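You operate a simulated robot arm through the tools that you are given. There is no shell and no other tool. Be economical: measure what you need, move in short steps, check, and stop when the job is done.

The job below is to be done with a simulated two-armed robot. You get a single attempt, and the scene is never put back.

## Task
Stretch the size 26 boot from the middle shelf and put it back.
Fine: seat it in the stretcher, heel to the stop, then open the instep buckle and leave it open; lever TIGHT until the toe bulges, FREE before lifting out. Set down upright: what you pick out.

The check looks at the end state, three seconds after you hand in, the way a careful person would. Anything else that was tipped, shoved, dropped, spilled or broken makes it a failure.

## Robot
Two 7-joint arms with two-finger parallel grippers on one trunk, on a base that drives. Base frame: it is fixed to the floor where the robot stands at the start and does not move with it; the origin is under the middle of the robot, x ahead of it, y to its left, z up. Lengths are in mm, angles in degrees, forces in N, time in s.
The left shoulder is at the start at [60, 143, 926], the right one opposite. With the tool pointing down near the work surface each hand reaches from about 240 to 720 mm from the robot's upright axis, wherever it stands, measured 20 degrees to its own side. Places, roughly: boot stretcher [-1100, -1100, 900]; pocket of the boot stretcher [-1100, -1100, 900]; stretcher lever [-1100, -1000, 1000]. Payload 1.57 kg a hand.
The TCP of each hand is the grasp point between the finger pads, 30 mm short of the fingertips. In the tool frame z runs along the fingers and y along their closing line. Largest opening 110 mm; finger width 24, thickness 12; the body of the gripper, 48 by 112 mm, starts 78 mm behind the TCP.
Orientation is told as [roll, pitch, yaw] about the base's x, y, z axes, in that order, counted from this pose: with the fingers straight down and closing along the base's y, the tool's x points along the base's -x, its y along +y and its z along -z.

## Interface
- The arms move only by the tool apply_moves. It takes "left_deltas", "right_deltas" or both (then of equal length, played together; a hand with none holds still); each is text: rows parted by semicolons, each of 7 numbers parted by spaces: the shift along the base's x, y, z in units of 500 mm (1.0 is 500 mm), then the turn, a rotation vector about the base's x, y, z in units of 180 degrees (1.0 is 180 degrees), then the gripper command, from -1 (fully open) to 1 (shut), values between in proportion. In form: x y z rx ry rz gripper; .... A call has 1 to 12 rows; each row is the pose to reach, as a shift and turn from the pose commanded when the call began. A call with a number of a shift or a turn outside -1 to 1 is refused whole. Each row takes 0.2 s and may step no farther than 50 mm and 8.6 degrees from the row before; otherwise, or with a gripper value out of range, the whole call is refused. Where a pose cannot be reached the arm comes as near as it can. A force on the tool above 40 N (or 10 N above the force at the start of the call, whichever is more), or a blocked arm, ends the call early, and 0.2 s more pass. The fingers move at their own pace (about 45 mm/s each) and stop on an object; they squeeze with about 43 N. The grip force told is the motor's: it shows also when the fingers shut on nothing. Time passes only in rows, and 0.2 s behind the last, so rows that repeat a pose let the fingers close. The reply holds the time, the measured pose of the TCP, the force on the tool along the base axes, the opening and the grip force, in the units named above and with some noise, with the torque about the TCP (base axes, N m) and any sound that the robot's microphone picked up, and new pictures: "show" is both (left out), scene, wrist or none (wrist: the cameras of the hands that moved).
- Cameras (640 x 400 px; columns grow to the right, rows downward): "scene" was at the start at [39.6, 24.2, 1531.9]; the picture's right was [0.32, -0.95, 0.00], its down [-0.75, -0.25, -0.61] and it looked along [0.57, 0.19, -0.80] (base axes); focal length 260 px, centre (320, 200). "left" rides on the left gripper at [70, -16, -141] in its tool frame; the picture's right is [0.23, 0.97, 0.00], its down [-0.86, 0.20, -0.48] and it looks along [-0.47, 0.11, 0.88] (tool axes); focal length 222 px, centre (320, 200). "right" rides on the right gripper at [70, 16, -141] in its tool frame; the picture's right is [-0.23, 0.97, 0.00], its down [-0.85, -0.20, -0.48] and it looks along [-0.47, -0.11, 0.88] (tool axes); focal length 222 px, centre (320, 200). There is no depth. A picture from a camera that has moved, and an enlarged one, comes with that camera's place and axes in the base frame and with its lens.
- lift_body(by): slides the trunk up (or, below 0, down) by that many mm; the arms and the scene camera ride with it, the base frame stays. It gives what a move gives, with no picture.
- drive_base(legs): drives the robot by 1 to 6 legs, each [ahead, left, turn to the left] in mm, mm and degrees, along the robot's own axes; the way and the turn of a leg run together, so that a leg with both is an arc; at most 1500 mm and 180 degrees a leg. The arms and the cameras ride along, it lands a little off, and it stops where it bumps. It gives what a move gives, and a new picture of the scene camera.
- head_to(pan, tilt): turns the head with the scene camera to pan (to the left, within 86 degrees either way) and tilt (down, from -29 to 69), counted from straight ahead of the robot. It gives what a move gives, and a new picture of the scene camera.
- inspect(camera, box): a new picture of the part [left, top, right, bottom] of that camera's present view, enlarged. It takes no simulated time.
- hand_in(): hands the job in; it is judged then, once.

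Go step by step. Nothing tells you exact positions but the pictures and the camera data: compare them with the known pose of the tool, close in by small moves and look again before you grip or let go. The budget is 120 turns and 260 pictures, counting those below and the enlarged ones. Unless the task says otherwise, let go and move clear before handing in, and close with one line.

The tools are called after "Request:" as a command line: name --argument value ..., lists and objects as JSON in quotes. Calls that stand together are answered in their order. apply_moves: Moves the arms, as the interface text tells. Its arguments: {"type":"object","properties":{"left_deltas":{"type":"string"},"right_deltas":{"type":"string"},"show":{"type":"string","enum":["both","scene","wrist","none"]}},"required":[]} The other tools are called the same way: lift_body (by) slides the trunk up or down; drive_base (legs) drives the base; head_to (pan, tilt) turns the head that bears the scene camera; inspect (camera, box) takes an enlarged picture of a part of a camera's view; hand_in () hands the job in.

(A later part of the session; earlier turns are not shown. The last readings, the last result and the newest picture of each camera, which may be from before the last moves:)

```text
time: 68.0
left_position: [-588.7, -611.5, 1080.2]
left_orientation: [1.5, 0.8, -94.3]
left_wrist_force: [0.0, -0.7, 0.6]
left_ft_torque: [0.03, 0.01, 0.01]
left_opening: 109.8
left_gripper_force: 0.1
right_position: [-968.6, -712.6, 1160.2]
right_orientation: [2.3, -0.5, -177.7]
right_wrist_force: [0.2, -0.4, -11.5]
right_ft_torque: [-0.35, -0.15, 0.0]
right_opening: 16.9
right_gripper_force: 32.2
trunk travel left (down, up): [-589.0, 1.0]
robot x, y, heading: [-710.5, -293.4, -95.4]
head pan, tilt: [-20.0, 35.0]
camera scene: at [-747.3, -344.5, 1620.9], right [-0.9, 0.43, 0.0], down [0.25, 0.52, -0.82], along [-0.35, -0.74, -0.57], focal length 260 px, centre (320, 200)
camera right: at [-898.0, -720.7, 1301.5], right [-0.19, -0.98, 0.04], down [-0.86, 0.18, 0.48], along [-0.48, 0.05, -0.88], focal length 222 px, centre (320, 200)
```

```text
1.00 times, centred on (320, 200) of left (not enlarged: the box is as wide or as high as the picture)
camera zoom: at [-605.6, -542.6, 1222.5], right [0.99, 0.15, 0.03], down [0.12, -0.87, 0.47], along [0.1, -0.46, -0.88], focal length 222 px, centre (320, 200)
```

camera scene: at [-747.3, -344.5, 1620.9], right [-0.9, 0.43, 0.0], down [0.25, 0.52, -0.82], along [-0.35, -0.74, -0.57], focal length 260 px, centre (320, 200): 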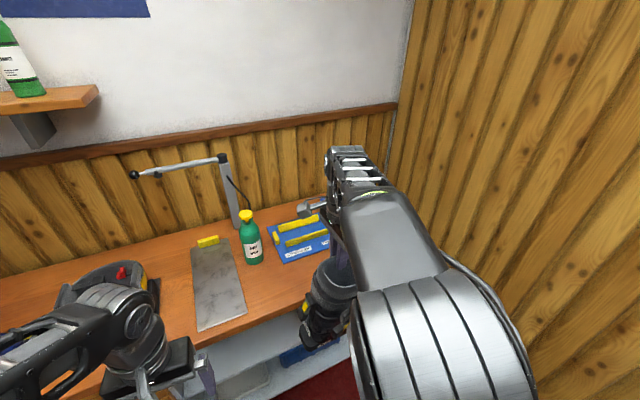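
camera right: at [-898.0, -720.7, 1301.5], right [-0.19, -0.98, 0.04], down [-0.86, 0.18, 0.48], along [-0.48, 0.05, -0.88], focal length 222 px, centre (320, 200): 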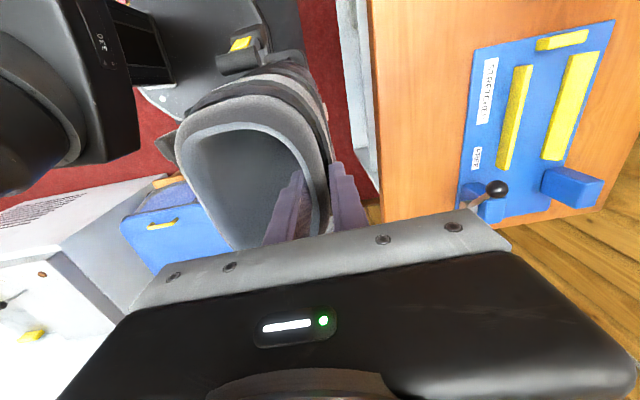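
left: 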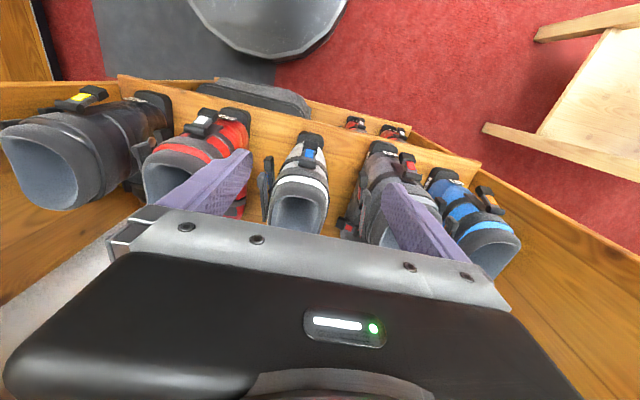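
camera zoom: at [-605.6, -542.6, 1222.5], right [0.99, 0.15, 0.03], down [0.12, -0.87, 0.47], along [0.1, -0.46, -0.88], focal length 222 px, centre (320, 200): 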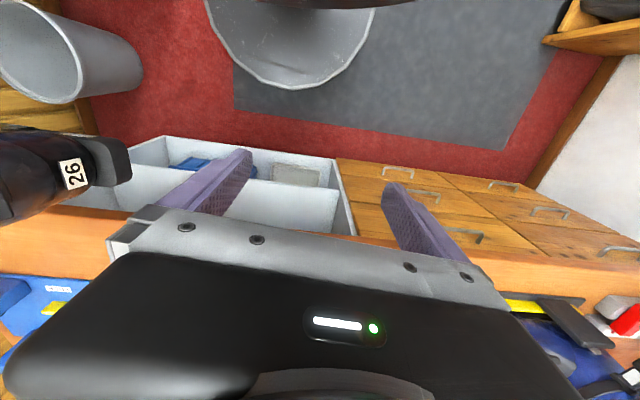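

Sole is about 260 mm below the TCP (z≈900 now; the counter is about 865). I'll raise a little and drive in over the front strip.

Request:
apply_moves --right_deltas "0 0 0.03 -0.012 0 -0.012 1; 0 0 0.06 -0.012 0 -0.012 1" --show "none"

Request:
drive_base --legs '[[170, 0, 0]]'

Request:
inspect --camera "right" --box '[0, 0, 640, 400]'

Request:
inspect --camera "left" --box '[0, 0, 640, 400]'

```text
time: 68.6
left_position: [-589.3, -612.7, 1080.0]
left_orientation: [1.7, 0.9, -94.3]
left_wrist_force: [0.2, -0.5, 0.1]
left_ft_torque: [0.05, -0.01, 0.0]
left_opening: 109.7
left_gripper_force: 0.1
right_position: [-968.9, -712.6, 1191.7]
right_orientation: [4.5, -0.6, -179.8]
right_wrist_force: [0.5, 0.8, -11.2]
right_ft_torque: [-0.28, -0.13, -0.04]
right_opening: 17.0
right_gripper_force: 31.8
trunk travel left (down, up): [-589.0, 1.0]
robot x, y, heading: [-713.2, -295.9, -95.2]
head pan, tilt: [-20.0, 35.0]
```

```text
time: 70.0
left_position: [-604.8, -783.2, 1080.4]
left_orientation: [1.8, 0.8, -94.2]
left_wrist_force: [-0.7, -0.5, -0.8]
left_ft_torque: [0.03, 0.0, -0.01]
left_opening: 109.8
left_gripper_force: 0.0
right_position: [-985.6, -883.9, 1190.5]
right_orientation: [4.3, -0.7, -179.8]
right_wrist_force: [0.0, 0.0, -10.1]
right_ft_torque: [-0.27, -0.12, -0.03]
right_opening: 17.0
right_gripper_force: 32.2
trunk travel left (down, up): [-589.0, 1.0]
robot x, y, heading: [-727.1, -464.3, -95.2]
head pan, tilt: [-20.0, 35.0]
camera scene: at [-763.5, -516.9, 1620.8], right [-0.9, 0.43, 0.0], down [0.25, 0.52, -0.82], along [-0.35, -0.74, -0.57], focal length 260 px, centre (320, 200)
```

scene: 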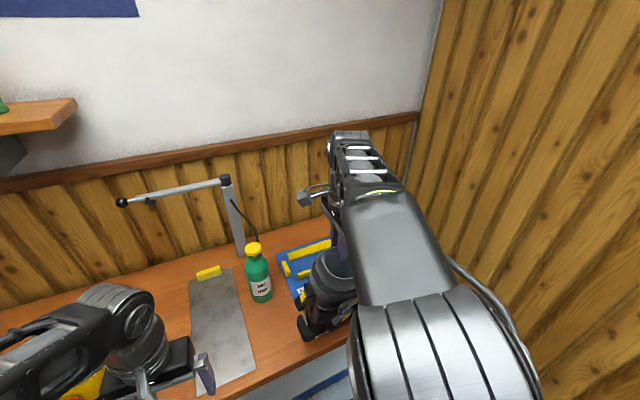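

```text
1.00 times, centred on (320, 200) of right (not enlarged: the box is as wide or as high as the picture)
camera zoom: at [-914.3, -889.5, 1331.8], right [-0.22, -0.97, 0.08], down [-0.85, 0.23, 0.47], along [-0.48, 0.04, -0.88], focal length 222 px, centre (320, 200)
```

zoom: 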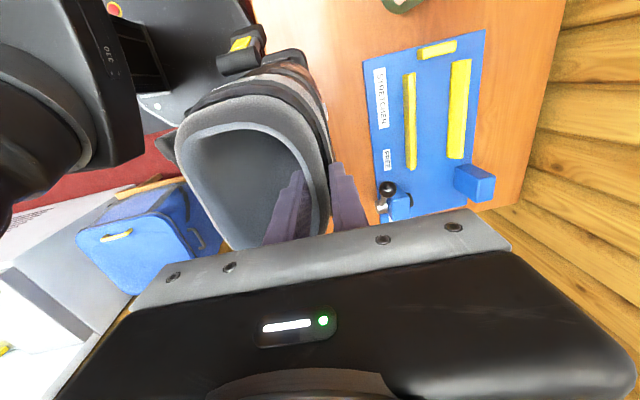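

```text
1.00 times, centred on (320, 200) of left (not enlarged: the box is as wide or as high as the picture)
camera zoom: at [-621.7, -714.4, 1222.2], right [0.99, 0.15, 0.03], down [0.12, -0.87, 0.47], along [0.1, -0.46, -0.88], focal length 222 px, centre (320, 200)
```

zoom: 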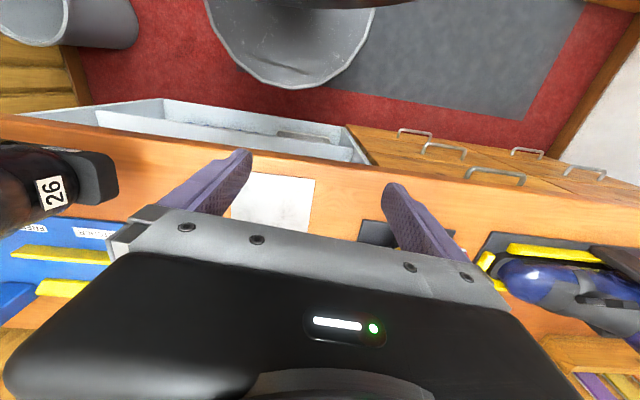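

The boot now hovers over the counter. I'll level the hand, go 40 mm further in and lower gently toward contact.

Request:
apply_moves --right_deltas "0 -0.04 0 0.012 0 0 1; 0 -0.08 0 0.024 0 0 1; 0 -0.08 -0.03 0.024 0 0 1; 0 -0.08 -0.06 0.024 0 0 1; 0 -0.08 -0.085 0.024 0 0 1; 0 -0.08 -0.1 0.024 0 0 1; 0 -0.08 -0.1 0.024 0 0 1" --show "both"

Request:
inspect --camera "scene" --box '[270, 200, 390, 350]'

Request:
inspect --camera "left" --box '[0, 100, 200, 240]'

```text
time: 71.6
left_position: [-605.5, -782.6, 1079.0]
left_orientation: [1.7, 0.7, -94.2]
left_wrist_force: [0.4, 0.1, 0.9]
left_ft_torque: [0.04, -0.02, 0.03]
left_opening: 109.9
left_gripper_force: 0.2
right_position: [-986.0, -923.9, 1142.1]
right_orientation: [0.2, -0.6, -179.8]
right_wrist_force: [0.6, -0.2, -10.5]
right_ft_torque: [-0.39, -0.13, -0.03]
right_opening: 17.1
right_gripper_force: 32.7
right hand out of reach, approached as far as the arm can: row 2
trunk travel left (down, up): [-589.0, 1.0]
robot x, y, heading: [-726.5, -467.5, -95.5]
head pan, tilt: [-20.0, 35.0]
camera scene: at [-763.0, -515.4, 1620.8], right [-0.9, 0.43, 0.0], down [0.25, 0.52, -0.82], along [-0.35, -0.74, -0.57], focal length 260 px, centre (320, 200)
camera right: at [-914.7, -939.4, 1282.0], right [-0.22, -0.97, 0.01], down [-0.85, 0.2, 0.49], along [-0.48, 0.1, -0.87], focal length 222 px, centre (320, 200)
```

scene: 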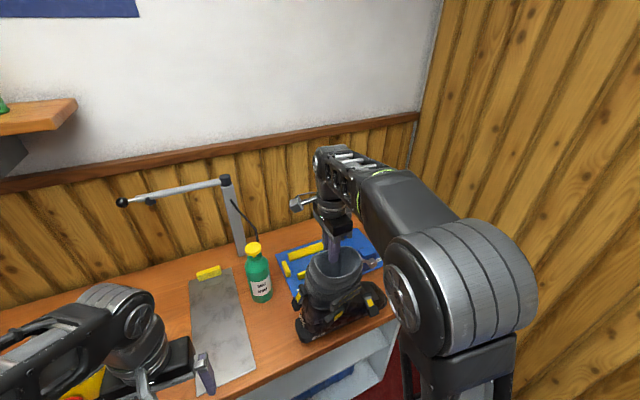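
right: 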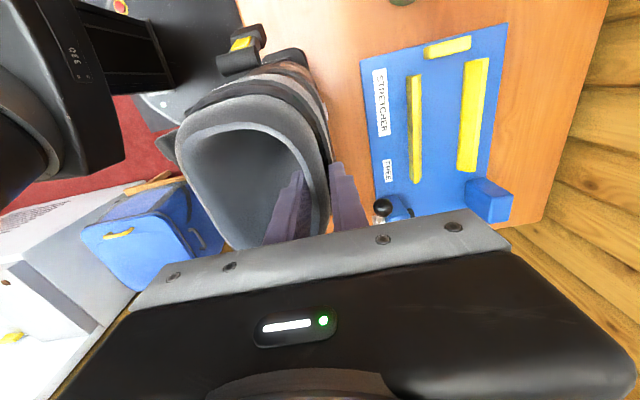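

```text
2.67 times, centred on (330, 275) of scene
camera zoom: at [-763.0, -515.4, 1620.8], right [-0.9, 0.43, 0.0], down [0.25, 0.52, -0.82], along [-0.35, -0.74, -0.57], focal length 694 px, centre (293, 0)
```

zoom: 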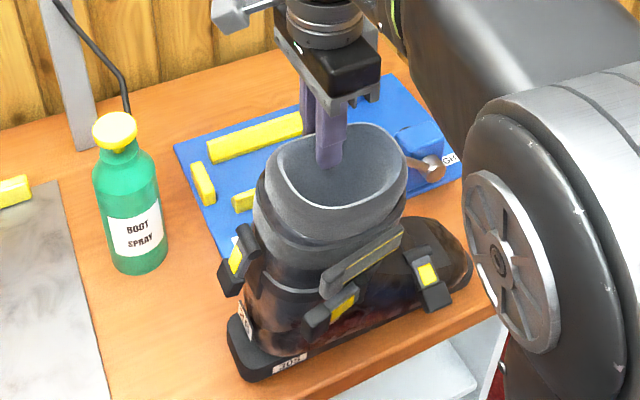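

```text
2.86 times, centred on (100, 170) of left
camera zoom: at [-621.3, -713.3, 1222.4], right [0.99, 0.15, 0.03], down [0.12, -0.87, 0.47], along [0.1, -0.46, -0.88], focal length 635 px, centre (949, 286)
```

zoom: 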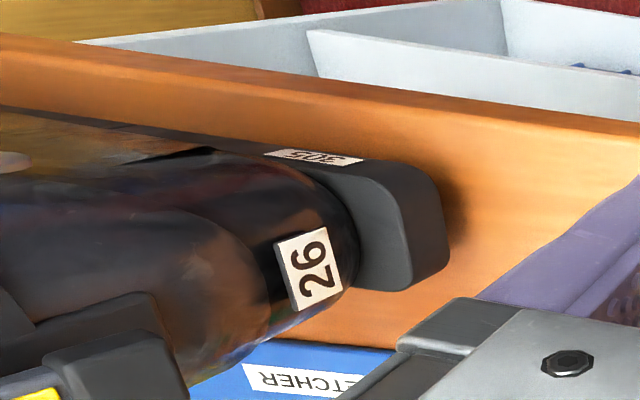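

Hovering well, with the boot's sole marked 305. I'll shift 15 mm further from the counter edge and lower until contact.

Request:
apply_moves --right_deltas "0 -0.03 0 0 0 0 1; 0 -0.03 -0.01 0 0 0 1; 0 -0.03 -0.018 0 0 0 1; 0 -0.03 -0.024 0 0 0 1; 0 -0.03 -0.03 0 0 0 1; 0 -0.03 -0.03 0 0 0 1" --show "none"

Request:
inspect --camera "scene" --box '[270, 200, 390, 350]'

Request:
inspect --camera "left" --box '[0, 100, 200, 240]'

```text
time: 73.0
left_position: [-603.8, -781.4, 1078.9]
left_orientation: [1.7, 0.8, -94.3]
left_wrist_force: [0.2, -0.4, 0.2]
left_ft_torque: [-0.01, -0.02, -0.01]
left_opening: 110.1
left_gripper_force: 0.0
right_position: [-983.9, -937.5, 1126.8]
right_orientation: [0.2, -0.7, -179.8]
right_wrist_force: [4.6, -1.5, -2.0]
right_ft_torque: [-0.26, 0.53, 0.02]
right_opening: 17.4
right_gripper_force: 31.9
trunk travel left (down, up): [-589.0, 1.0]
robot x, y, heading: [-728.0, -463.6, -95.3]
head pan, tilt: [-20.0, 35.0]
```

```text
2.67 times, centred on (330, 275) of scene
camera zoom: at [-761.9, -514.6, 1620.9], right [-0.9, 0.43, 0.0], down [0.25, 0.52, -0.82], along [-0.35, -0.74, -0.57], focal length 694 px, centre (293, 0)
```

zoom: 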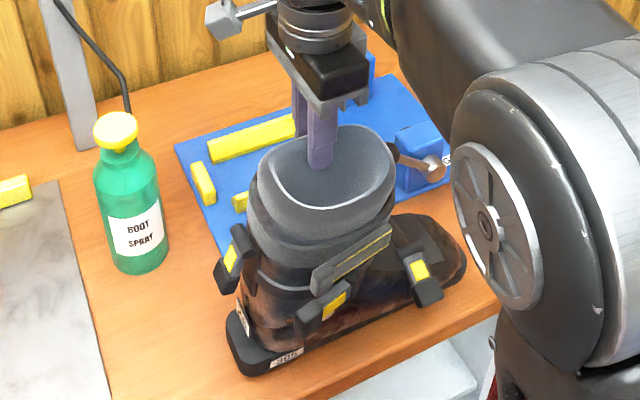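

```text
2.86 times, centred on (100, 170) of left
camera zoom: at [-620.4, -712.7, 1222.5], right [0.99, 0.15, 0.03], down [0.12, -0.87, 0.47], along [0.1, -0.46, -0.88], focal length 635 px, centre (949, 286)
```

zoom: 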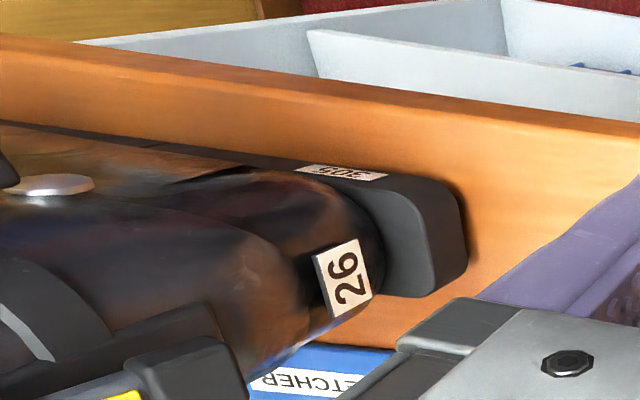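

Request:
apply_moves --right_deltas "0 0 -0.006 0 0 0 1; 0 0 -0.01 0 0 0 1; 0 0 -0.01 0 0 0 0.4; 0 0 -0.01 0 0 0 0.1; 0 0 -0.01 0 0 0 -0.09; 0 0 -0.01 0 0 0 -0.09; 0 0 -0.01 0 0 0 -0.09" --show "wrist"

Request:
inspect --camera "scene" --box '[270, 200, 390, 350]'

```text
time: 74.6
left_position: [-605.3, -781.4, 1080.6]
left_orientation: [1.7, 0.7, -94.2]
left_wrist_force: [-0.3, 0.1, -0.6]
left_ft_torque: [0.05, 0.01, 0.03]
left_opening: 110.1
left_gripper_force: 0.1
right_position: [-985.0, -938.9, 1121.8]
right_orientation: [0.2, -0.6, -179.6]
right_wrist_force: [0.2, 0.0, -0.7]
right_ft_torque: [0.01, -0.02, -0.01]
right_opening: 60.0
right_gripper_force: 0.1
trunk travel left (down, up): [-589.0, 1.0]
robot x, y, heading: [-726.8, -464.0, -95.4]
head pan, tilt: [-20.0, 35.0]
camera right: at [-914.0, -954.4, 1261.7], right [-0.22, -0.97, 0.01], down [-0.85, 0.2, 0.49], along [-0.48, 0.1, -0.87], focal length 222 px, centre (320, 200)
```

right: 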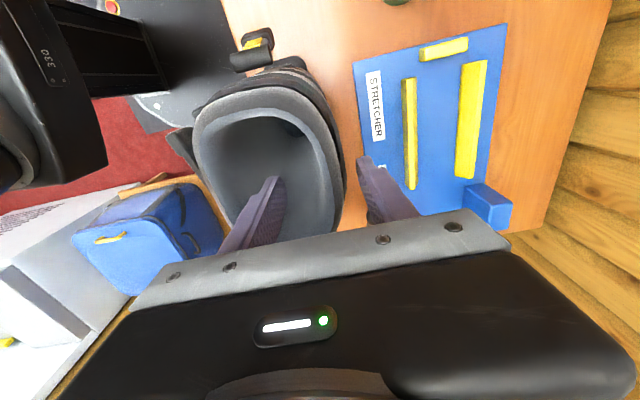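

```text
2.67 times, centred on (330, 275) of scene
camera zoom: at [-762.8, -514.5, 1620.9], right [-0.9, 0.43, 0.0], down [0.25, 0.52, -0.82], along [-0.35, -0.74, -0.57], focal length 694 px, centre (293, 0)
```

zoom: 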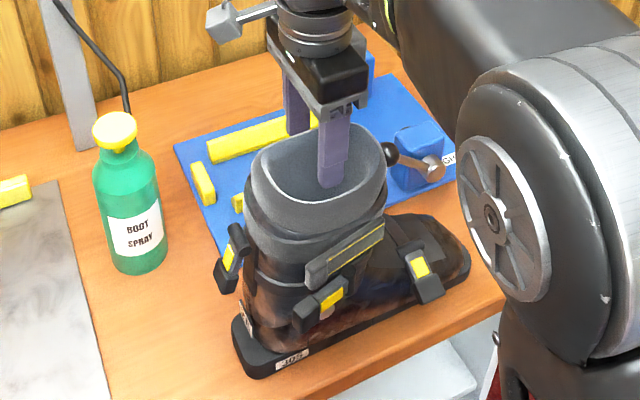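

The boot stands upright on the counter, heel at x≈-880, centreline y≈-900. Now I'll lift the hand out, pull back and turn it so the fingers close along x for a tilted grasp of the cuff's front wall.

Request:
apply_moves --right_deltas "0 0 0.03 0 0 0 -0.09; 0 0 0.06 0 0 0 -0.09; 0 0 0.09 0 0 0 -0.09; 0 0 0.12 0 0 0 -0.09; 0 0.04 0.14 0 0 0.04 -0.09; 0 0.1 0.14 0 0 0.08 -0.09; 0 0.16 0.14 0 0 0.12 -0.09; 0 0.22 0.14 0 0 0.16 -0.09; 0 0.28 0.14 0 0 0.2 -0.09; 0 0.3 0.14 0 0 0.24 -0.09; 0 0.3 0.14 0 0 0.28 -0.09; 0 0.3 0.14 0 0 0.32 -0.09" --show "both"

```text
time: 77.2
left_position: [-605.9, -782.1, 1080.1]
left_orientation: [1.7, 0.8, -94.3]
left_wrist_force: [-0.9, -0.5, -0.5]
left_ft_torque: [-0.04, -0.01, -0.02]
left_opening: 110.0
left_gripper_force: 0.0
right_position: [-984.6, -790.7, 1188.4]
right_orientation: [0.3, -0.6, -121.9]
right_wrist_force: [0.9, -0.3, 0.5]
right_ft_torque: [0.01, -0.03, 0.01]
right_opening: 60.2
right_gripper_force: 0.1
right hand out of reach, approached as far as the arm can: row 4, 5, 10, 11, 12
trunk travel left (down, up): [-589.0, 1.0]
robot x, y, heading: [-724.9, -469.0, -95.4]
head pan, tilt: [-20.0, 35.0]
camera scene: at [-763.3, -514.5, 1620.9], right [-0.9, 0.43, 0.0], down [0.25, 0.52, -0.82], along [-0.35, -0.74, -0.57], focal length 260 px, centre (320, 200)
camera right: at [-934.5, -738.4, 1328.5], right [0.71, -0.71, 0.01], down [-0.62, -0.61, 0.49], along [-0.34, -0.35, -0.87], focal length 222 px, centre (320, 200)
```

scene: 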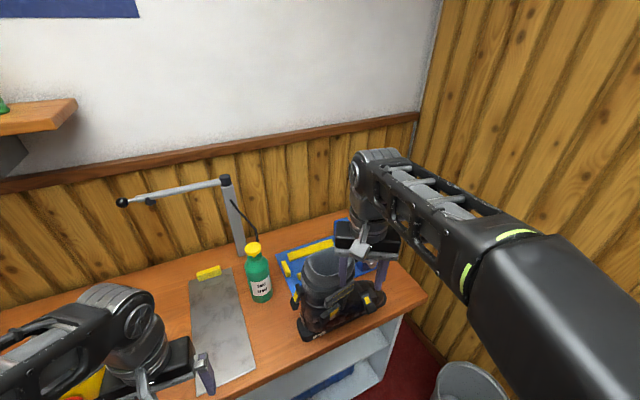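
right: 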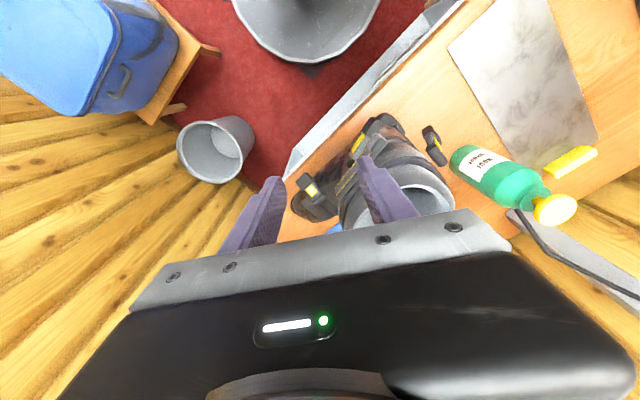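

Request:
apply_moves --right_deltas "-0.01 0.03 0 0 0 0.044 -0.3; -0.03 0.06 0 0 0 0.088 -0.3; -0.05 0.08 0 0 0 0.132 -0.3; -0.06 0.08 0 0 0 0.176 -0.3" --show "none"

Request:
apply_moves --right_deltas "0 0 0 -0.045 0 0 -0.3; 0 0 0.01 -0.09 0 0 -0.3; 0 0 0.02 -0.135 0 0 -0.3; 0 0 0.03 -0.18 0 0 -0.3; 0 0 0.03 -0.22 0 0 -0.3; 0 0 0.03 -0.25 0 0 -0.3; 0 0 0.03 -0.25 0 0 -0.3" --show "both"

```text
time: 78.2
left_position: [-605.9, -782.5, 1080.3]
left_orientation: [1.7, 0.8, -94.3]
left_wrist_force: [0.1, 0.0, -0.4]
left_ft_torque: [-0.03, -0.01, -0.03]
left_opening: 110.1
left_gripper_force: 0.1
right_position: [-1009.8, -745.5, 1179.9]
right_orientation: [0.3, -0.5, -98.3]
right_wrist_force: [-0.4, -0.6, -0.5]
right_ft_torque: [0.03, 0.01, -0.02]
right_opening: 71.4
right_gripper_force: 0.0
right hand out of reach, approached as far as the arm can: row 1, 2, 3, 4
trunk travel left (down, up): [-589.0, 1.0]
robot x, y, heading: [-728.4, -465.4, -95.3]
head pan, tilt: [-20.0, 35.0]
```

```text
time: 79.0
left_position: [-604.4, -781.4, 1081.1]
left_orientation: [1.7, 0.7, -94.2]
left_wrist_force: [0.5, 0.4, 0.2]
left_ft_torque: [0.02, -0.03, 0.01]
left_opening: 110.3
left_gripper_force: 0.0
right_position: [-925.3, -762.7, 1185.7]
right_orientation: [19.2, -23.9, -85.6]
right_wrist_force: [-0.7, -0.6, -0.2]
right_ft_torque: [0.0, 0.01, 0.0]
right_opening: 71.3
right_gripper_force: 0.1
right hand out of reach, approached as far as the arm can: row 3
trunk travel left (down, up): [-589.0, 1.0]
robot x, y, heading: [-728.2, -467.0, -95.4]
head pan, tilt: [-20.0, 35.0]
stopped in row 3 (right hand): the arm was blocked; the commanded pose is now the measured one
camera scene: at [-763.4, -514.3, 1620.9], right [-0.9, 0.43, 0.0], down [0.25, 0.52, -0.82], along [-0.35, -0.74, -0.57], focal length 260 px, centre (320, 200)
camera right: at [-965.1, -646.1, 1284.3], right [0.92, -0.01, 0.39], down [-0.3, -0.65, 0.7], along [0.24, -0.76, -0.6], focal length 222 px, centre (320, 200)
```

scene: 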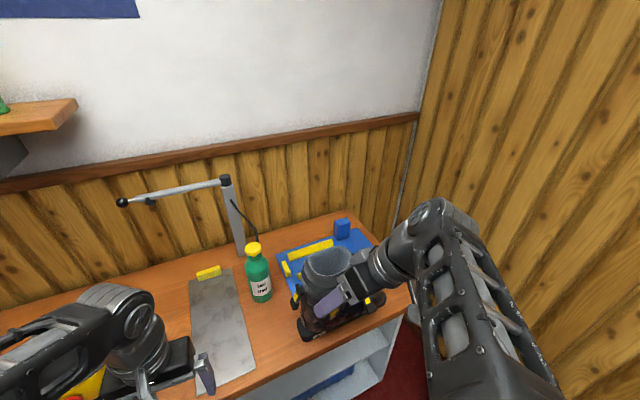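
right: 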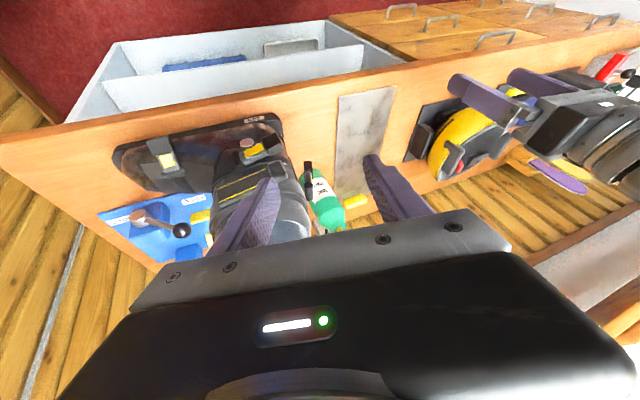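

The arm got cramped so close to the body. Nothing is touched; I'll back the base off a bit and then set the orientation properly.

Request:
drive_base --legs '[[-170, 0, 0]]'

Request:
apply_moves --right_deltas "-0.02 0 0 -0.02 0.03 0 -0.3; -0.06 0 0 -0.05 0.05 0 -0.3; -0.1 0 0 -0.07 0.07 0 -0.3" --show "both"

```text
time: 80.5
left_position: [-588.2, -615.5, 1079.9]
left_orientation: [1.6, 0.8, -94.2]
left_wrist_force: [0.2, -0.1, 0.2]
left_ft_torque: [-0.02, 0.03, 0.0]
left_opening: 110.2
left_gripper_force: 0.1
right_position: [-908.6, -596.8, 1187.7]
right_orientation: [19.3, -24.0, -85.8]
right_wrist_force: [0.0, 0.7, -0.5]
right_ft_torque: [-0.05, -0.01, -0.05]
right_opening: 71.6
right_gripper_force: 0.2
trunk travel left (down, up): [-589.0, 1.0]
robot x, y, heading: [-713.8, -299.8, -95.4]
head pan, tilt: [-20.0, 35.0]
camera scene: at [-746.8, -346.7, 1621.0], right [-0.9, 0.43, 0.0], down [0.25, 0.52, -0.82], along [-0.35, -0.74, -0.57], focal length 260 px, centre (320, 200)
```

scene: 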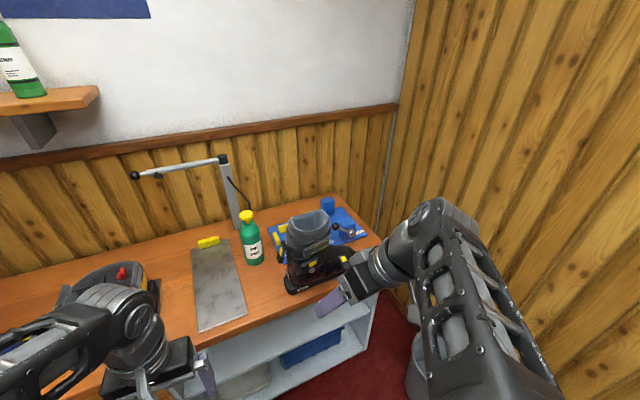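

```text
time: 81.1
left_position: [-588.5, -616.5, 1080.9]
left_orientation: [1.7, 0.7, -94.1]
left_wrist_force: [0.0, -0.2, -0.2]
left_ft_torque: [-0.02, 0.0, 0.02]
left_opening: 110.1
left_gripper_force: 0.0
right_position: [-879.2, -605.2, 1188.6]
right_orientation: [20.2, -34.1, -74.0]
right_wrist_force: [-0.3, 0.0, 0.4]
right_ft_torque: [0.01, 0.03, 0.0]
right_opening: 71.5
right_gripper_force: 0.0
right hand out of reach, approached as far as the arm can: row 2, 3
trunk travel left (down, up): [-589.0, 1.0]
robot x, y, heading: [-709.1, -300.7, -95.5]
head pan, tilt: [-20.0, 35.0]
stopped in row 3 (right hand): the arm was blocked; the commanded pose is now the measured one
camera scene: at [-747.1, -348.7, 1620.9], right [-0.9, 0.43, 0.0], down [0.25, 0.52, -0.82], along [-0.35, -0.74, -0.57], focal length 260 px, centre (320, 200)
camera right: at [-949.2, -486.1, 1263.3], right [0.88, 0.25, 0.4], down [-0.2, -0.57, 0.79], along [0.43, -0.78, -0.45], focal length 222 px, centre (320, 200)
```

scene: 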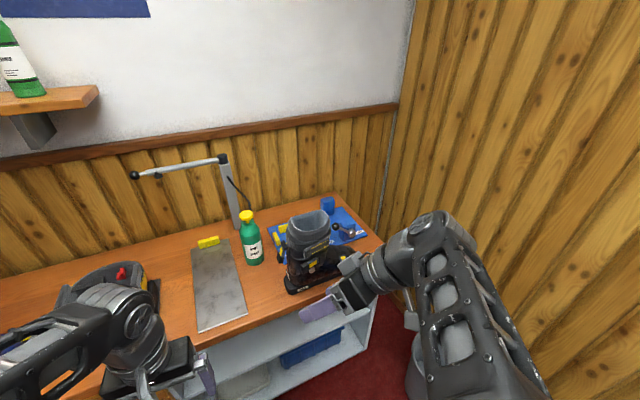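
right: 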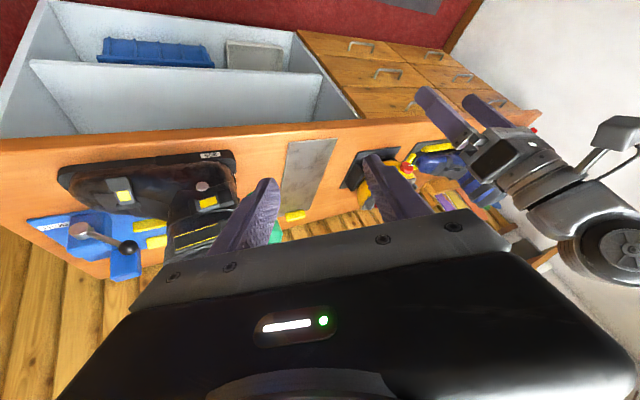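

The wrist drifted into an awkward posture. I'll return it to the plain tool-down pose in front of me and then retry the tilt from there.

Request:
apply_moves --right_deltas "-0.01 -0.02 -0.04 0.023 0.016 -0.019 -0.3; -0.02 -0.04 -0.08 0.045 0.032 -0.038 -0.3; -0.03 -0.06 -0.12 0.068 0.048 -0.057 -0.3; -0.04 -0.08 -0.16 0.09 0.065 -0.077 -0.3; -0.05 -0.1 -0.2 0.113 0.081 -0.096 -0.3; -0.06 -0.12 -0.24 0.136 0.097 -0.115 -0.3; -0.07 -0.14 -0.258 0.158 0.113 -0.134 -0.3; -0.084 -0.16 -0.258 0.181 0.129 -0.153 -0.3; -0.084 -0.18 -0.258 0.181 0.129 -0.153 -0.3" --show "both"

```text
time: 81.8
left_position: [-589.3, -615.4, 1080.1]
left_orientation: [1.6, 0.6, -94.0]
left_wrist_force: [0.2, -0.2, -0.3]
left_ft_torque: [-0.01, 0.02, 0.0]
left_opening: 109.8
left_gripper_force: 0.0
right_position: [-842.9, -620.3, 1157.9]
right_orientation: [17.8, -27.2, -70.6]
right_wrist_force: [0.2, 0.1, -0.3]
right_ft_torque: [0.0, 0.01, -0.01]
right_opening: 71.4
right_gripper_force: 0.1
trunk travel left (down, up): [-589.0, 1.0]
robot x, y, heading: [-704.8, -301.8, -95.5]
head pan, tilt: [-20.0, 35.0]
stopped in row 3 (right hand): the arm was blocked; the commanded pose is now the measured one
camera scene: at [-746.9, -348.6, 1620.9], right [-0.9, 0.43, 0.0], down [0.25, 0.52, -0.82], along [-0.35, -0.74, -0.57], focal length 260 px, centre (320, 200)
camera right: at [-910.9, -511.3, 1250.3], right [0.9, 0.24, 0.37], down [-0.12, -0.66, 0.74], along [0.43, -0.71, -0.56], focal length 222 px, centre (320, 200)
```

scene: 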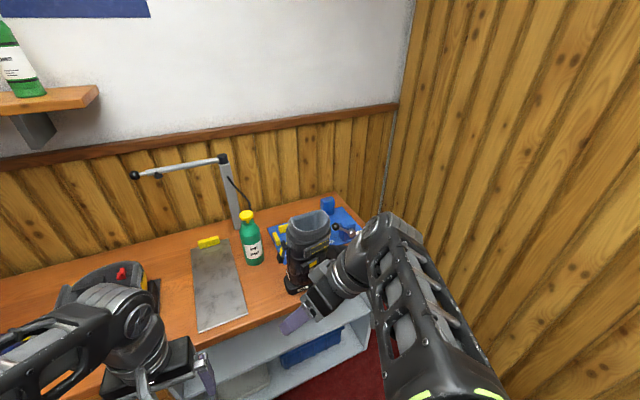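
right: 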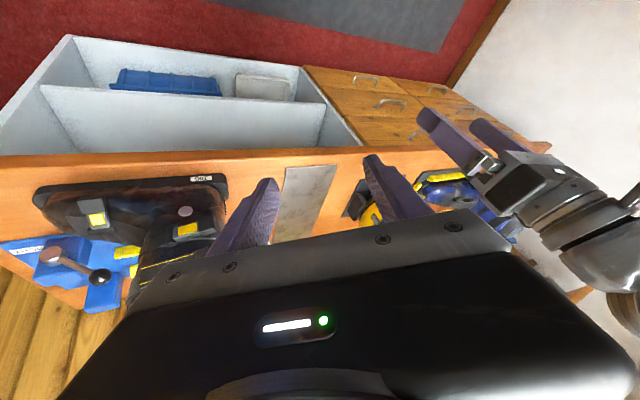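

Request:
head_to --pan -55 --tilt 55

```text
time: 82.8
left_position: [-589.2, -616.4, 1079.3]
left_orientation: [1.6, 0.7, -94.2]
left_wrist_force: [0.3, -0.5, 0.2]
left_ft_torque: [0.02, -0.02, 0.01]
left_opening: 110.3
left_gripper_force: 0.0
right_position: [-844.2, -619.9, 1158.4]
right_orientation: [17.9, -27.0, -70.7]
right_wrist_force: [-0.7, -0.7, 0.0]
right_ft_torque: [-0.06, 0.02, 0.0]
right_opening: 71.5
right_gripper_force: 0.0
trunk travel left (down, up): [-589.0, 1.0]
robot x, y, heading: [-714.3, -300.5, -95.5]
head pan, tilt: [-55.0, 55.0]
camera scene: at [-771.9, -304.6, 1592.7], right [-0.49, 0.87, 0.0], down [0.71, 0.41, -0.57], along [-0.5, -0.28, -0.82], focal length 260 px, centre (320, 200)
```

scene: 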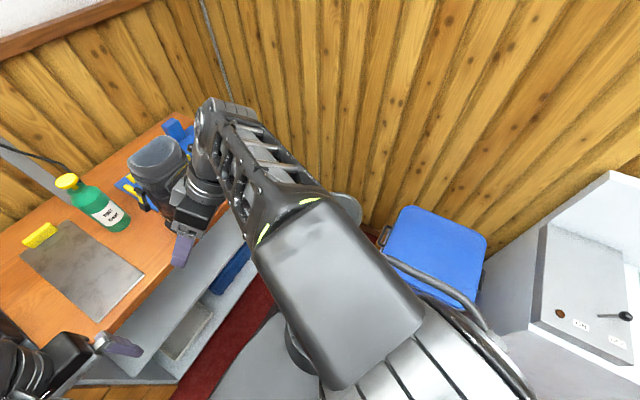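

Request:
apply_moves --right_deltas "0 0.02 0.02 0 0 0 -0.3; -0.03 0.04 0.02 0 0 0 -0.3; -0.06 0.06 0.02 0 0 0 -0.3; -0.1 0.08 0.02 0 0 0 -0.3" --show "scene"

```text
time: 83.8
left_position: [-589.6, -617.0, 1080.6]
left_orientation: [1.7, 0.8, -94.1]
left_wrist_force: [-0.2, -0.9, -0.8]
left_ft_torque: [-0.01, 0.01, -0.01]
left_opening: 109.9
left_gripper_force: 0.0
right_position: [-892.0, -586.0, 1166.6]
right_orientation: [17.6, -26.9, -70.7]
right_wrist_force: [-0.4, -1.2, 0.3]
right_ft_torque: [-0.01, 0.01, 0.0]
right_opening: 71.5
right_gripper_force: 0.0
right hand out of reach, approached as far as the arm can: row 4
trunk travel left (down, up): [-589.0, 1.0]
robot x, y, heading: [-709.9, -297.2, -95.3]
head pan, tilt: [-55.0, 55.0]
camera scene: at [-772.6, -305.2, 1592.6], right [-0.49, 0.87, 0.0], down [0.71, 0.4, -0.57], along [-0.5, -0.28, -0.82], focal length 260 px, centre (320, 200)
```

scene: 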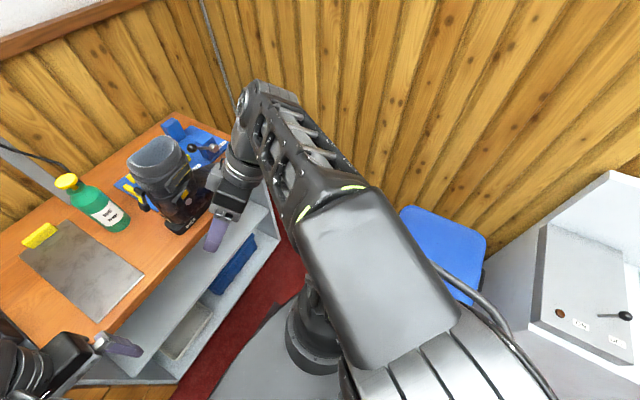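

Pure shifts track fine. I'll bring the hand lower and forward, away from the boot's side, before rotating.

Request:
apply_moves --right_deltas "0 0 -0.08 0 0 0 -0.3; 0 0 -0.16 0 0 0 -0.3; 0 0 -0.22 0.015 0.011 -0.013 -0.3; 0 0 -0.26 0.045 0.032 -0.038 -0.3; 0 0 -0.26 0.068 0.048 -0.057 -0.3; 0 0 -0.26 0.09 0.065 -0.077 -0.3; 0 0 -0.26 0.113 0.081 -0.096 -0.3" --show "scene"

```text
time: 85.4
left_position: [-588.2, -616.8, 1080.0]
left_orientation: [1.7, 0.8, -94.2]
left_wrist_force: [-0.3, 0.6, -0.6]
left_ft_torque: [0.0, 0.03, 0.01]
left_opening: 110.0
left_gripper_force: 0.1
right_position: [-884.5, -583.9, 1034.3]
right_orientation: [13.8, -3.1, -86.8]
right_wrist_force: [-1.0, -0.8, 0.3]
right_ft_torque: [0.01, 0.03, -0.03]
right_opening: 71.4
right_gripper_force: 0.0
right hand out of reach, approached as far as the arm can: row 2, 3, 4, 5
trunk travel left (down, up): [-589.0, 1.0]
robot x, y, heading: [-710.0, -299.6, -95.3]
head pan, tilt: [-55.0, 55.0]
camera scene: at [-771.4, -305.0, 1592.7], right [-0.49, 0.87, 0.0], down [0.71, 0.4, -0.57], along [-0.5, -0.28, -0.82], focal length 260 px, centre (320, 200)
```

scene: 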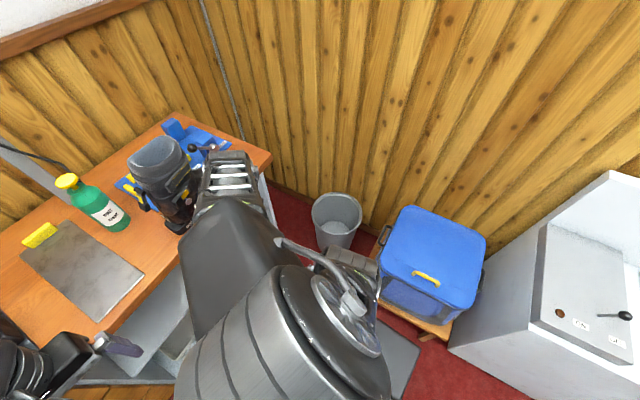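

Request:
apply_moves --right_deltas "-0.02 -0.04 0 0.008 0.038 -0.01 -0.3; -0.06 -0.1 0 0.017 0.077 -0.02 -0.3; -0.1 -0.16 0.02 0.017 0.077 -0.02 -0.3; -0.12 -0.18 0.04 0.017 0.077 -0.02 -0.3" --show "none"

Request:
apply_moves --right_deltas "0 0 0.01 -0.045 0 0 -0.3; 0 0 0.02 -0.09 0 0 -0.3; 0 0 0.03 -0.135 0 0 -0.3; 0 0 0.05 -0.18 0 0 -0.3; 0 0 0.07 -0.22 0 0 -0.3; 0 0 0.09 -0.25 0 0 -0.3; 0 0 0.11 -0.25 0 0 -0.3" --show "both"

```text
time: 86.4
left_position: [-588.5, -616.1, 1080.9]
left_orientation: [1.6, 0.8, -94.3]
left_wrist_force: [-0.4, 0.4, -0.3]
left_ft_torque: [0.01, 0.0, 0.01]
left_opening: 109.7
left_gripper_force: 0.1
right_position: [-950.1, -675.6, 1053.5]
right_orientation: [-6.3, -0.4, -88.3]
right_wrist_force: [-0.1, -0.4, 0.2]
right_ft_torque: [-0.02, 0.02, 0.0]
right_opening: 71.3
right_gripper_force: 0.1
trunk travel left (down, up): [-589.0, 1.0]
robot x, y, heading: [-708.8, -302.4, -95.4]
head pan, tilt: [-55.0, 55.0]
```

```text
time: 88.0
left_position: [-588.2, -615.3, 1080.3]
left_orientation: [1.7, 0.7, -94.2]
left_wrist_force: [0.5, -0.2, 0.8]
left_ft_torque: [0.03, 0.0, 0.0]
left_opening: 109.9
left_gripper_force: 0.0
right_position: [-952.4, -708.2, 1133.1]
right_orientation: [-7.8, -45.3, -87.9]
right_wrist_force: [-0.4, -0.1, -0.8]
right_ft_torque: [-0.01, 0.02, 0.0]
right_opening: 71.5
right_gripper_force: 0.0
right hand out of reach, approached as far as the arm can: row 4, 5, 6, 7
trunk travel left (down, up): [-589.0, 1.0]
robot x, y, heading: [-709.5, -299.8, -95.3]
head pan, tilt: [-55.0, 55.0]
camera scene: at [-771.9, -304.5, 1592.7], right [-0.49, 0.87, 0.0], down [0.71, 0.4, -0.57], along [-0.5, -0.28, -0.82], focal length 260 px, centre (320, 200)
camera right: at [-923.5, -561.4, 1179.4], right [0.97, -0.22, 0.07], down [-0.12, -0.25, 0.96], along [-0.19, -0.94, -0.27], focal length 222 px, centre (320, 200)
```

scene: 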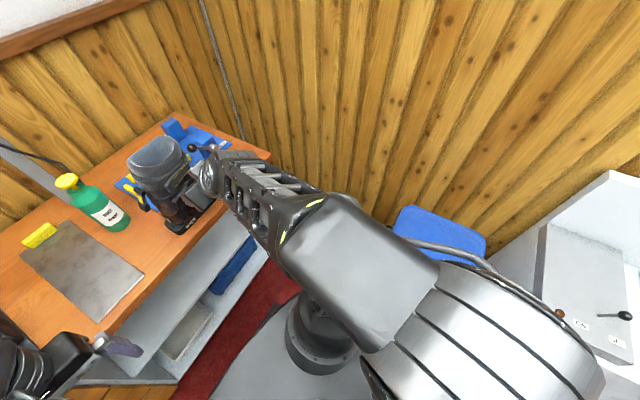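
right: 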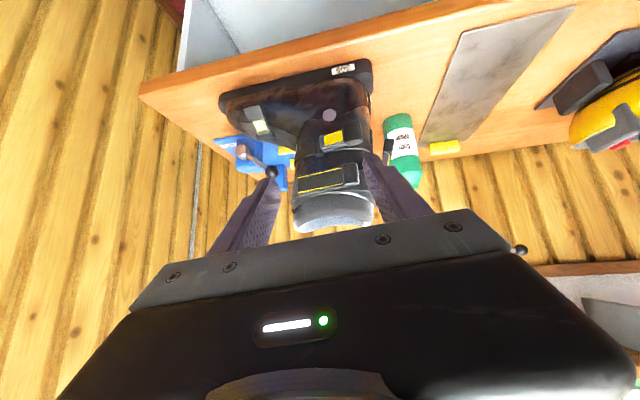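

The 45° tilt works now. The cuff's front wall is near x≈-1029. I'll square the closing axis and move to a spot above and in front of the cuff.

Request:
apply_moves --right_deltas "-0.04 -0.03 0.03 0 -0.016 0.01 -0.3; -0.08 -0.06 0.06 0 -0.031 0.019 -0.3; -0.12 -0.09 0.09 0 -0.031 0.019 -0.3; -0.154 -0.13 0.12 0 -0.031 0.019 -0.3; -0.154 -0.18 0.14 0 -0.031 0.019 -0.3; -0.154 -0.2 0.14 0 -0.031 0.019 -0.3" --show "both"

```text
time: 89.4
left_position: [-589.9, -615.9, 1082.2]
left_orientation: [1.7, 0.8, -94.2]
left_wrist_force: [0.1, -0.1, 0.1]
left_ft_torque: [0.0, 0.04, 0.03]
left_opening: 110.1
left_gripper_force: 0.0
right_position: [-1031.3, -810.3, 1203.5]
right_orientation: [0.2, -45.4, -90.1]
right_wrist_force: [-0.4, 0.7, 0.0]
right_ft_torque: [-0.01, -0.01, -0.02]
right_opening: 71.4
right_gripper_force: 0.1
trunk travel left (down, up): [-589.0, 1.0]
robot x, y, heading: [-711.2, -301.4, -95.3]
head pan, tilt: [-55.0, 55.0]
camera scene: at [-772.2, -304.5, 1592.7], right [-0.49, 0.87, 0.0], down [0.71, 0.4, -0.57], along [-0.5, -0.28, -0.82], focal length 260 px, centre (320, 200)
camera right: at [-1015.5, -660.3, 1252.1], right [0.97, -0.16, 0.16], down [-0.2, -0.26, 0.94], along [-0.11, -0.95, -0.28], focal length 222 px, centre (320, 200)
```

scene: 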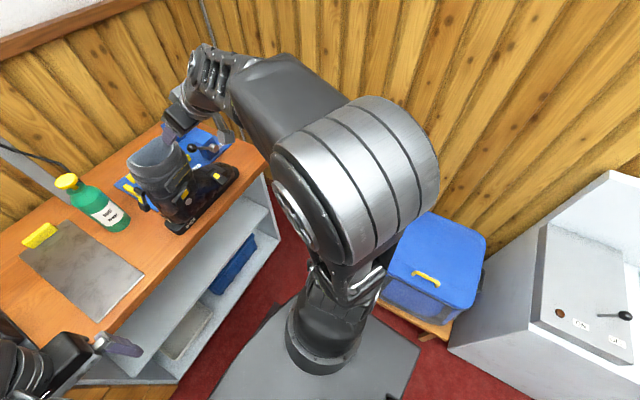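
right: 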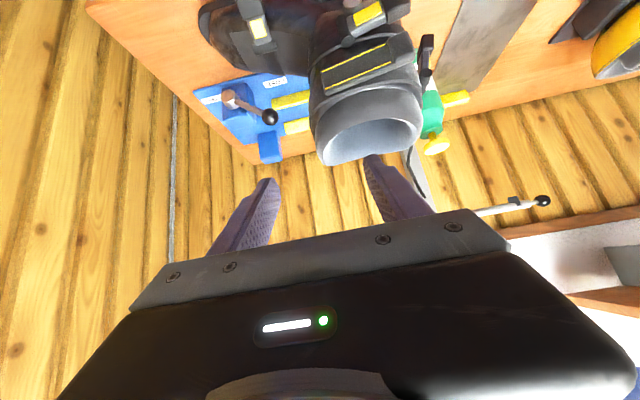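

Squared up. I'll slide in along the finger direction so that the front cuff wall comes between the fingers.

Request:
apply_moves --right_deltas "0.01 -0.03 -0.02 0 0 0 -0.3; 0.01 -0.07 -0.06 0 0 0 -0.3; 0.01 -0.11 -0.1 0 0 0 -0.3; 0.01 -0.15 -0.135 0 0 0 -0.3; 0.01 -0.19 -0.17 0 0 0 -0.3; 0.01 -0.19 -0.17 0 0 0 -0.3" --show "both"

Request:
inspect --camera "scene" --box '[100, 60, 260, 240]'

```text
time: 90.8
left_position: [-589.4, -615.7, 1080.3]
left_orientation: [1.7, 0.6, -94.2]
left_wrist_force: [0.0, 0.2, -1.0]
left_ft_torque: [0.03, 0.02, 0.04]
left_opening: 109.9
left_gripper_force: 0.1
right_position: [-1027.9, -905.6, 1116.5]
right_orientation: [0.2, -45.6, -90.2]
right_wrist_force: [0.2, 0.2, 0.8]
right_ft_torque: [-0.04, 0.01, 0.01]
right_opening: 71.3
right_gripper_force: 0.1
trunk travel left (down, up): [-589.0, 1.0]
robot x, y, heading: [-710.2, -297.8, -95.4]
head pan, tilt: [-55.0, 55.0]
camera scene: at [-771.7, -304.0, 1592.7], right [-0.49, 0.87, 0.0], down [0.71, 0.4, -0.57], along [-0.5, -0.28, -0.82], focal length 260 px, centre (320, 200)
camera right: at [-1010.6, -756.1, 1164.7], right [0.97, -0.16, 0.16], down [-0.2, -0.26, 0.94], along [-0.11, -0.95, -0.28], focal length 222 px, centre (320, 200)
```

scene: 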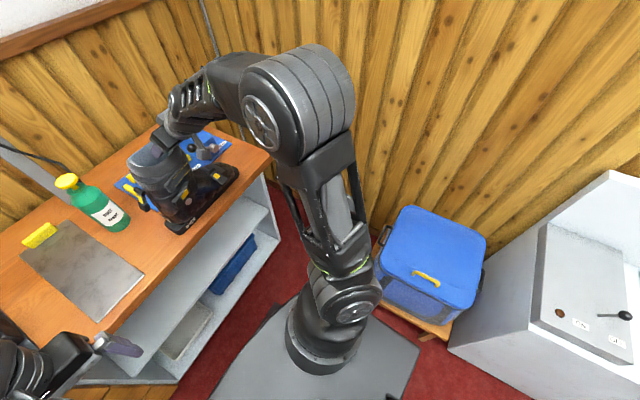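
right: 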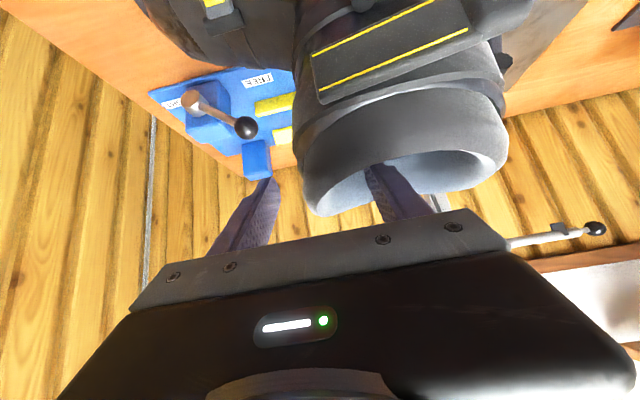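

```text
2.22 times, centred on (180, 150) of scene
camera zoom: at [-771.7, -304.0, 1592.7], right [-0.49, 0.87, 0.0], down [0.71, 0.4, -0.57], along [-0.5, -0.28, -0.82], focal length 578 px, centre (631, 311)
```

zoom: 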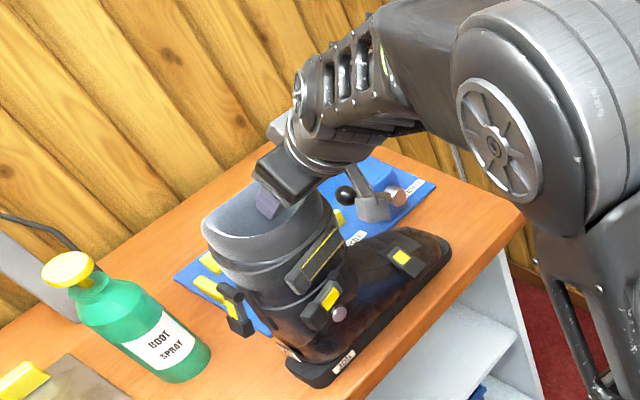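

The inner finger is in the cuff and nothing is touching. I'll go slightly deeper and close.

Request:
apply_moves --right_deltas "0 -0.008 -0.008 0 0 0 -0.3; 0 -0.016 -0.016 0 0 0 -0.3; 0 -0.016 -0.016 0 0 0 1; 0 -0.016 -0.016 0 0 0 1; 0 -0.016 -0.016 0 0 0 1; 0 -0.016 -0.016 0 0 0 1; 0 -0.016 -0.016 0 0 0 1; 0 -0.016 -0.016 0 0 0 1" --show "wrist"

Request:
inspect --camera "scene" --box '[100, 60, 260, 240]'

```text
time: 92.6
left_position: [-588.8, -614.3, 1080.2]
left_orientation: [1.7, 0.7, -94.1]
left_wrist_force: [-0.4, -0.2, 0.1]
left_ft_torque: [0.02, -0.01, 0.03]
left_opening: 109.9
left_gripper_force: 0.1
right_position: [-1025.9, -913.0, 1110.2]
right_orientation: [0.3, -45.5, -90.4]
right_wrist_force: [-4.9, 4.2, 10.4]
right_ft_torque: [0.16, -1.52, 0.36]
right_opening: 20.5
right_gripper_force: 34.1
trunk travel left (down, up): [-589.0, 1.0]
robot x, y, heading: [-712.1, -297.7, -95.5]
head pan, tilt: [-55.0, 55.0]
camera right: at [-1010.0, -763.1, 1158.3], right [0.97, -0.16, 0.17], down [-0.2, -0.26, 0.95], along [-0.11, -0.95, -0.28], focal length 222 px, centre (320, 200)
```

right: 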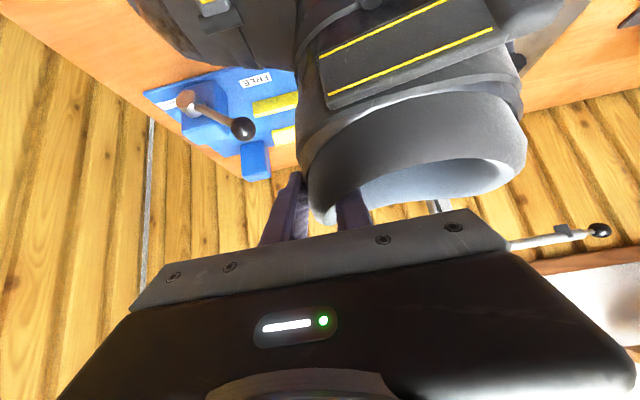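

```text
2.22 times, centred on (180, 150) of scene
camera zoom: at [-772.5, -303.0, 1592.8], right [-0.49, 0.87, 0.0], down [0.71, 0.4, -0.57], along [-0.5, -0.28, -0.82], focal length 578 px, centre (631, 311)
```

zoom: 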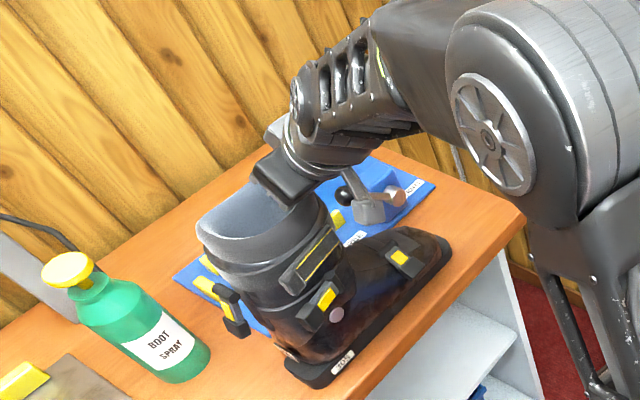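

Request:
apply_moves --right_deltas "0 0 0.02 0 0 0 1; 0 0 0.06 0 0 0 1; 0 0 0.12 0 0 0 1; 0 0 0.18 0 0 0 1; 0 0 0.24 0 0 0 1; 0 0 0.28 0 0 0 1; 0 0 0.28 0 0 0 1" --show "both"

Request:
inspect --camera "scene" --box '[100, 40, 260, 220]'

```text
time: 94.2
left_position: [-588.9, -617.6, 1079.9]
left_orientation: [1.7, 0.9, -94.2]
left_wrist_force: [0.4, 0.2, -0.1]
left_ft_torque: [0.01, -0.02, 0.02]
left_opening: 109.8
left_gripper_force: 0.1
right_position: [-1026.9, -910.6, 1248.8]
right_orientation: [0.2, -45.5, -90.2]
right_wrist_force: [-0.1, 0.8, -10.1]
right_ft_torque: [-0.09, 0.07, 0.01]
right_opening: 16.2
right_gripper_force: 31.5
trunk travel left (down, up): [-589.0, 1.0]
robot x, y, heading: [-708.8, -300.5, -95.6]
head pan, tilt: [-55.0, 55.0]
camera scene: at [-772.5, -305.7, 1592.6], right [-0.49, 0.87, 0.0], down [0.71, 0.41, -0.57], along [-0.5, -0.28, -0.82], focal length 260 px, centre (320, 200)
camera right: at [-1010.5, -761.0, 1297.1], right [0.97, -0.16, 0.16], down [-0.2, -0.26, 0.94], along [-0.11, -0.95, -0.29], focal length 222 px, centre (320, 200)
```

scene: 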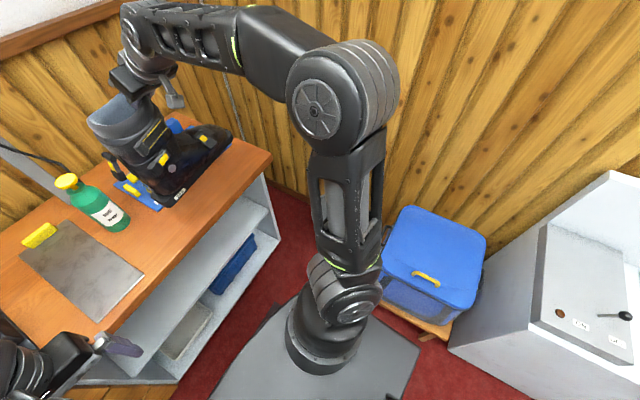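
right: 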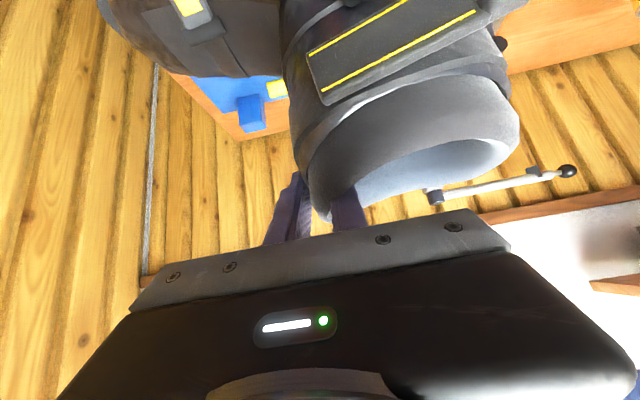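

```text
2.22 times, centred on (180, 130) of scene
camera zoom: at [-772.5, -305.7, 1592.6], right [-0.49, 0.87, 0.0], down [0.71, 0.41, -0.57], along [-0.5, -0.28, -0.82], focal length 578 px, centre (631, 356)
```

zoom: 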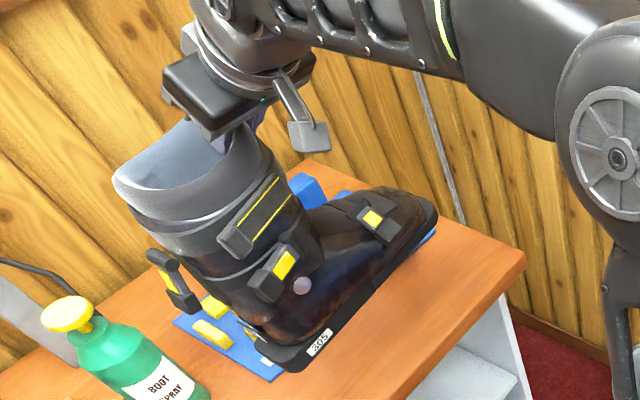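

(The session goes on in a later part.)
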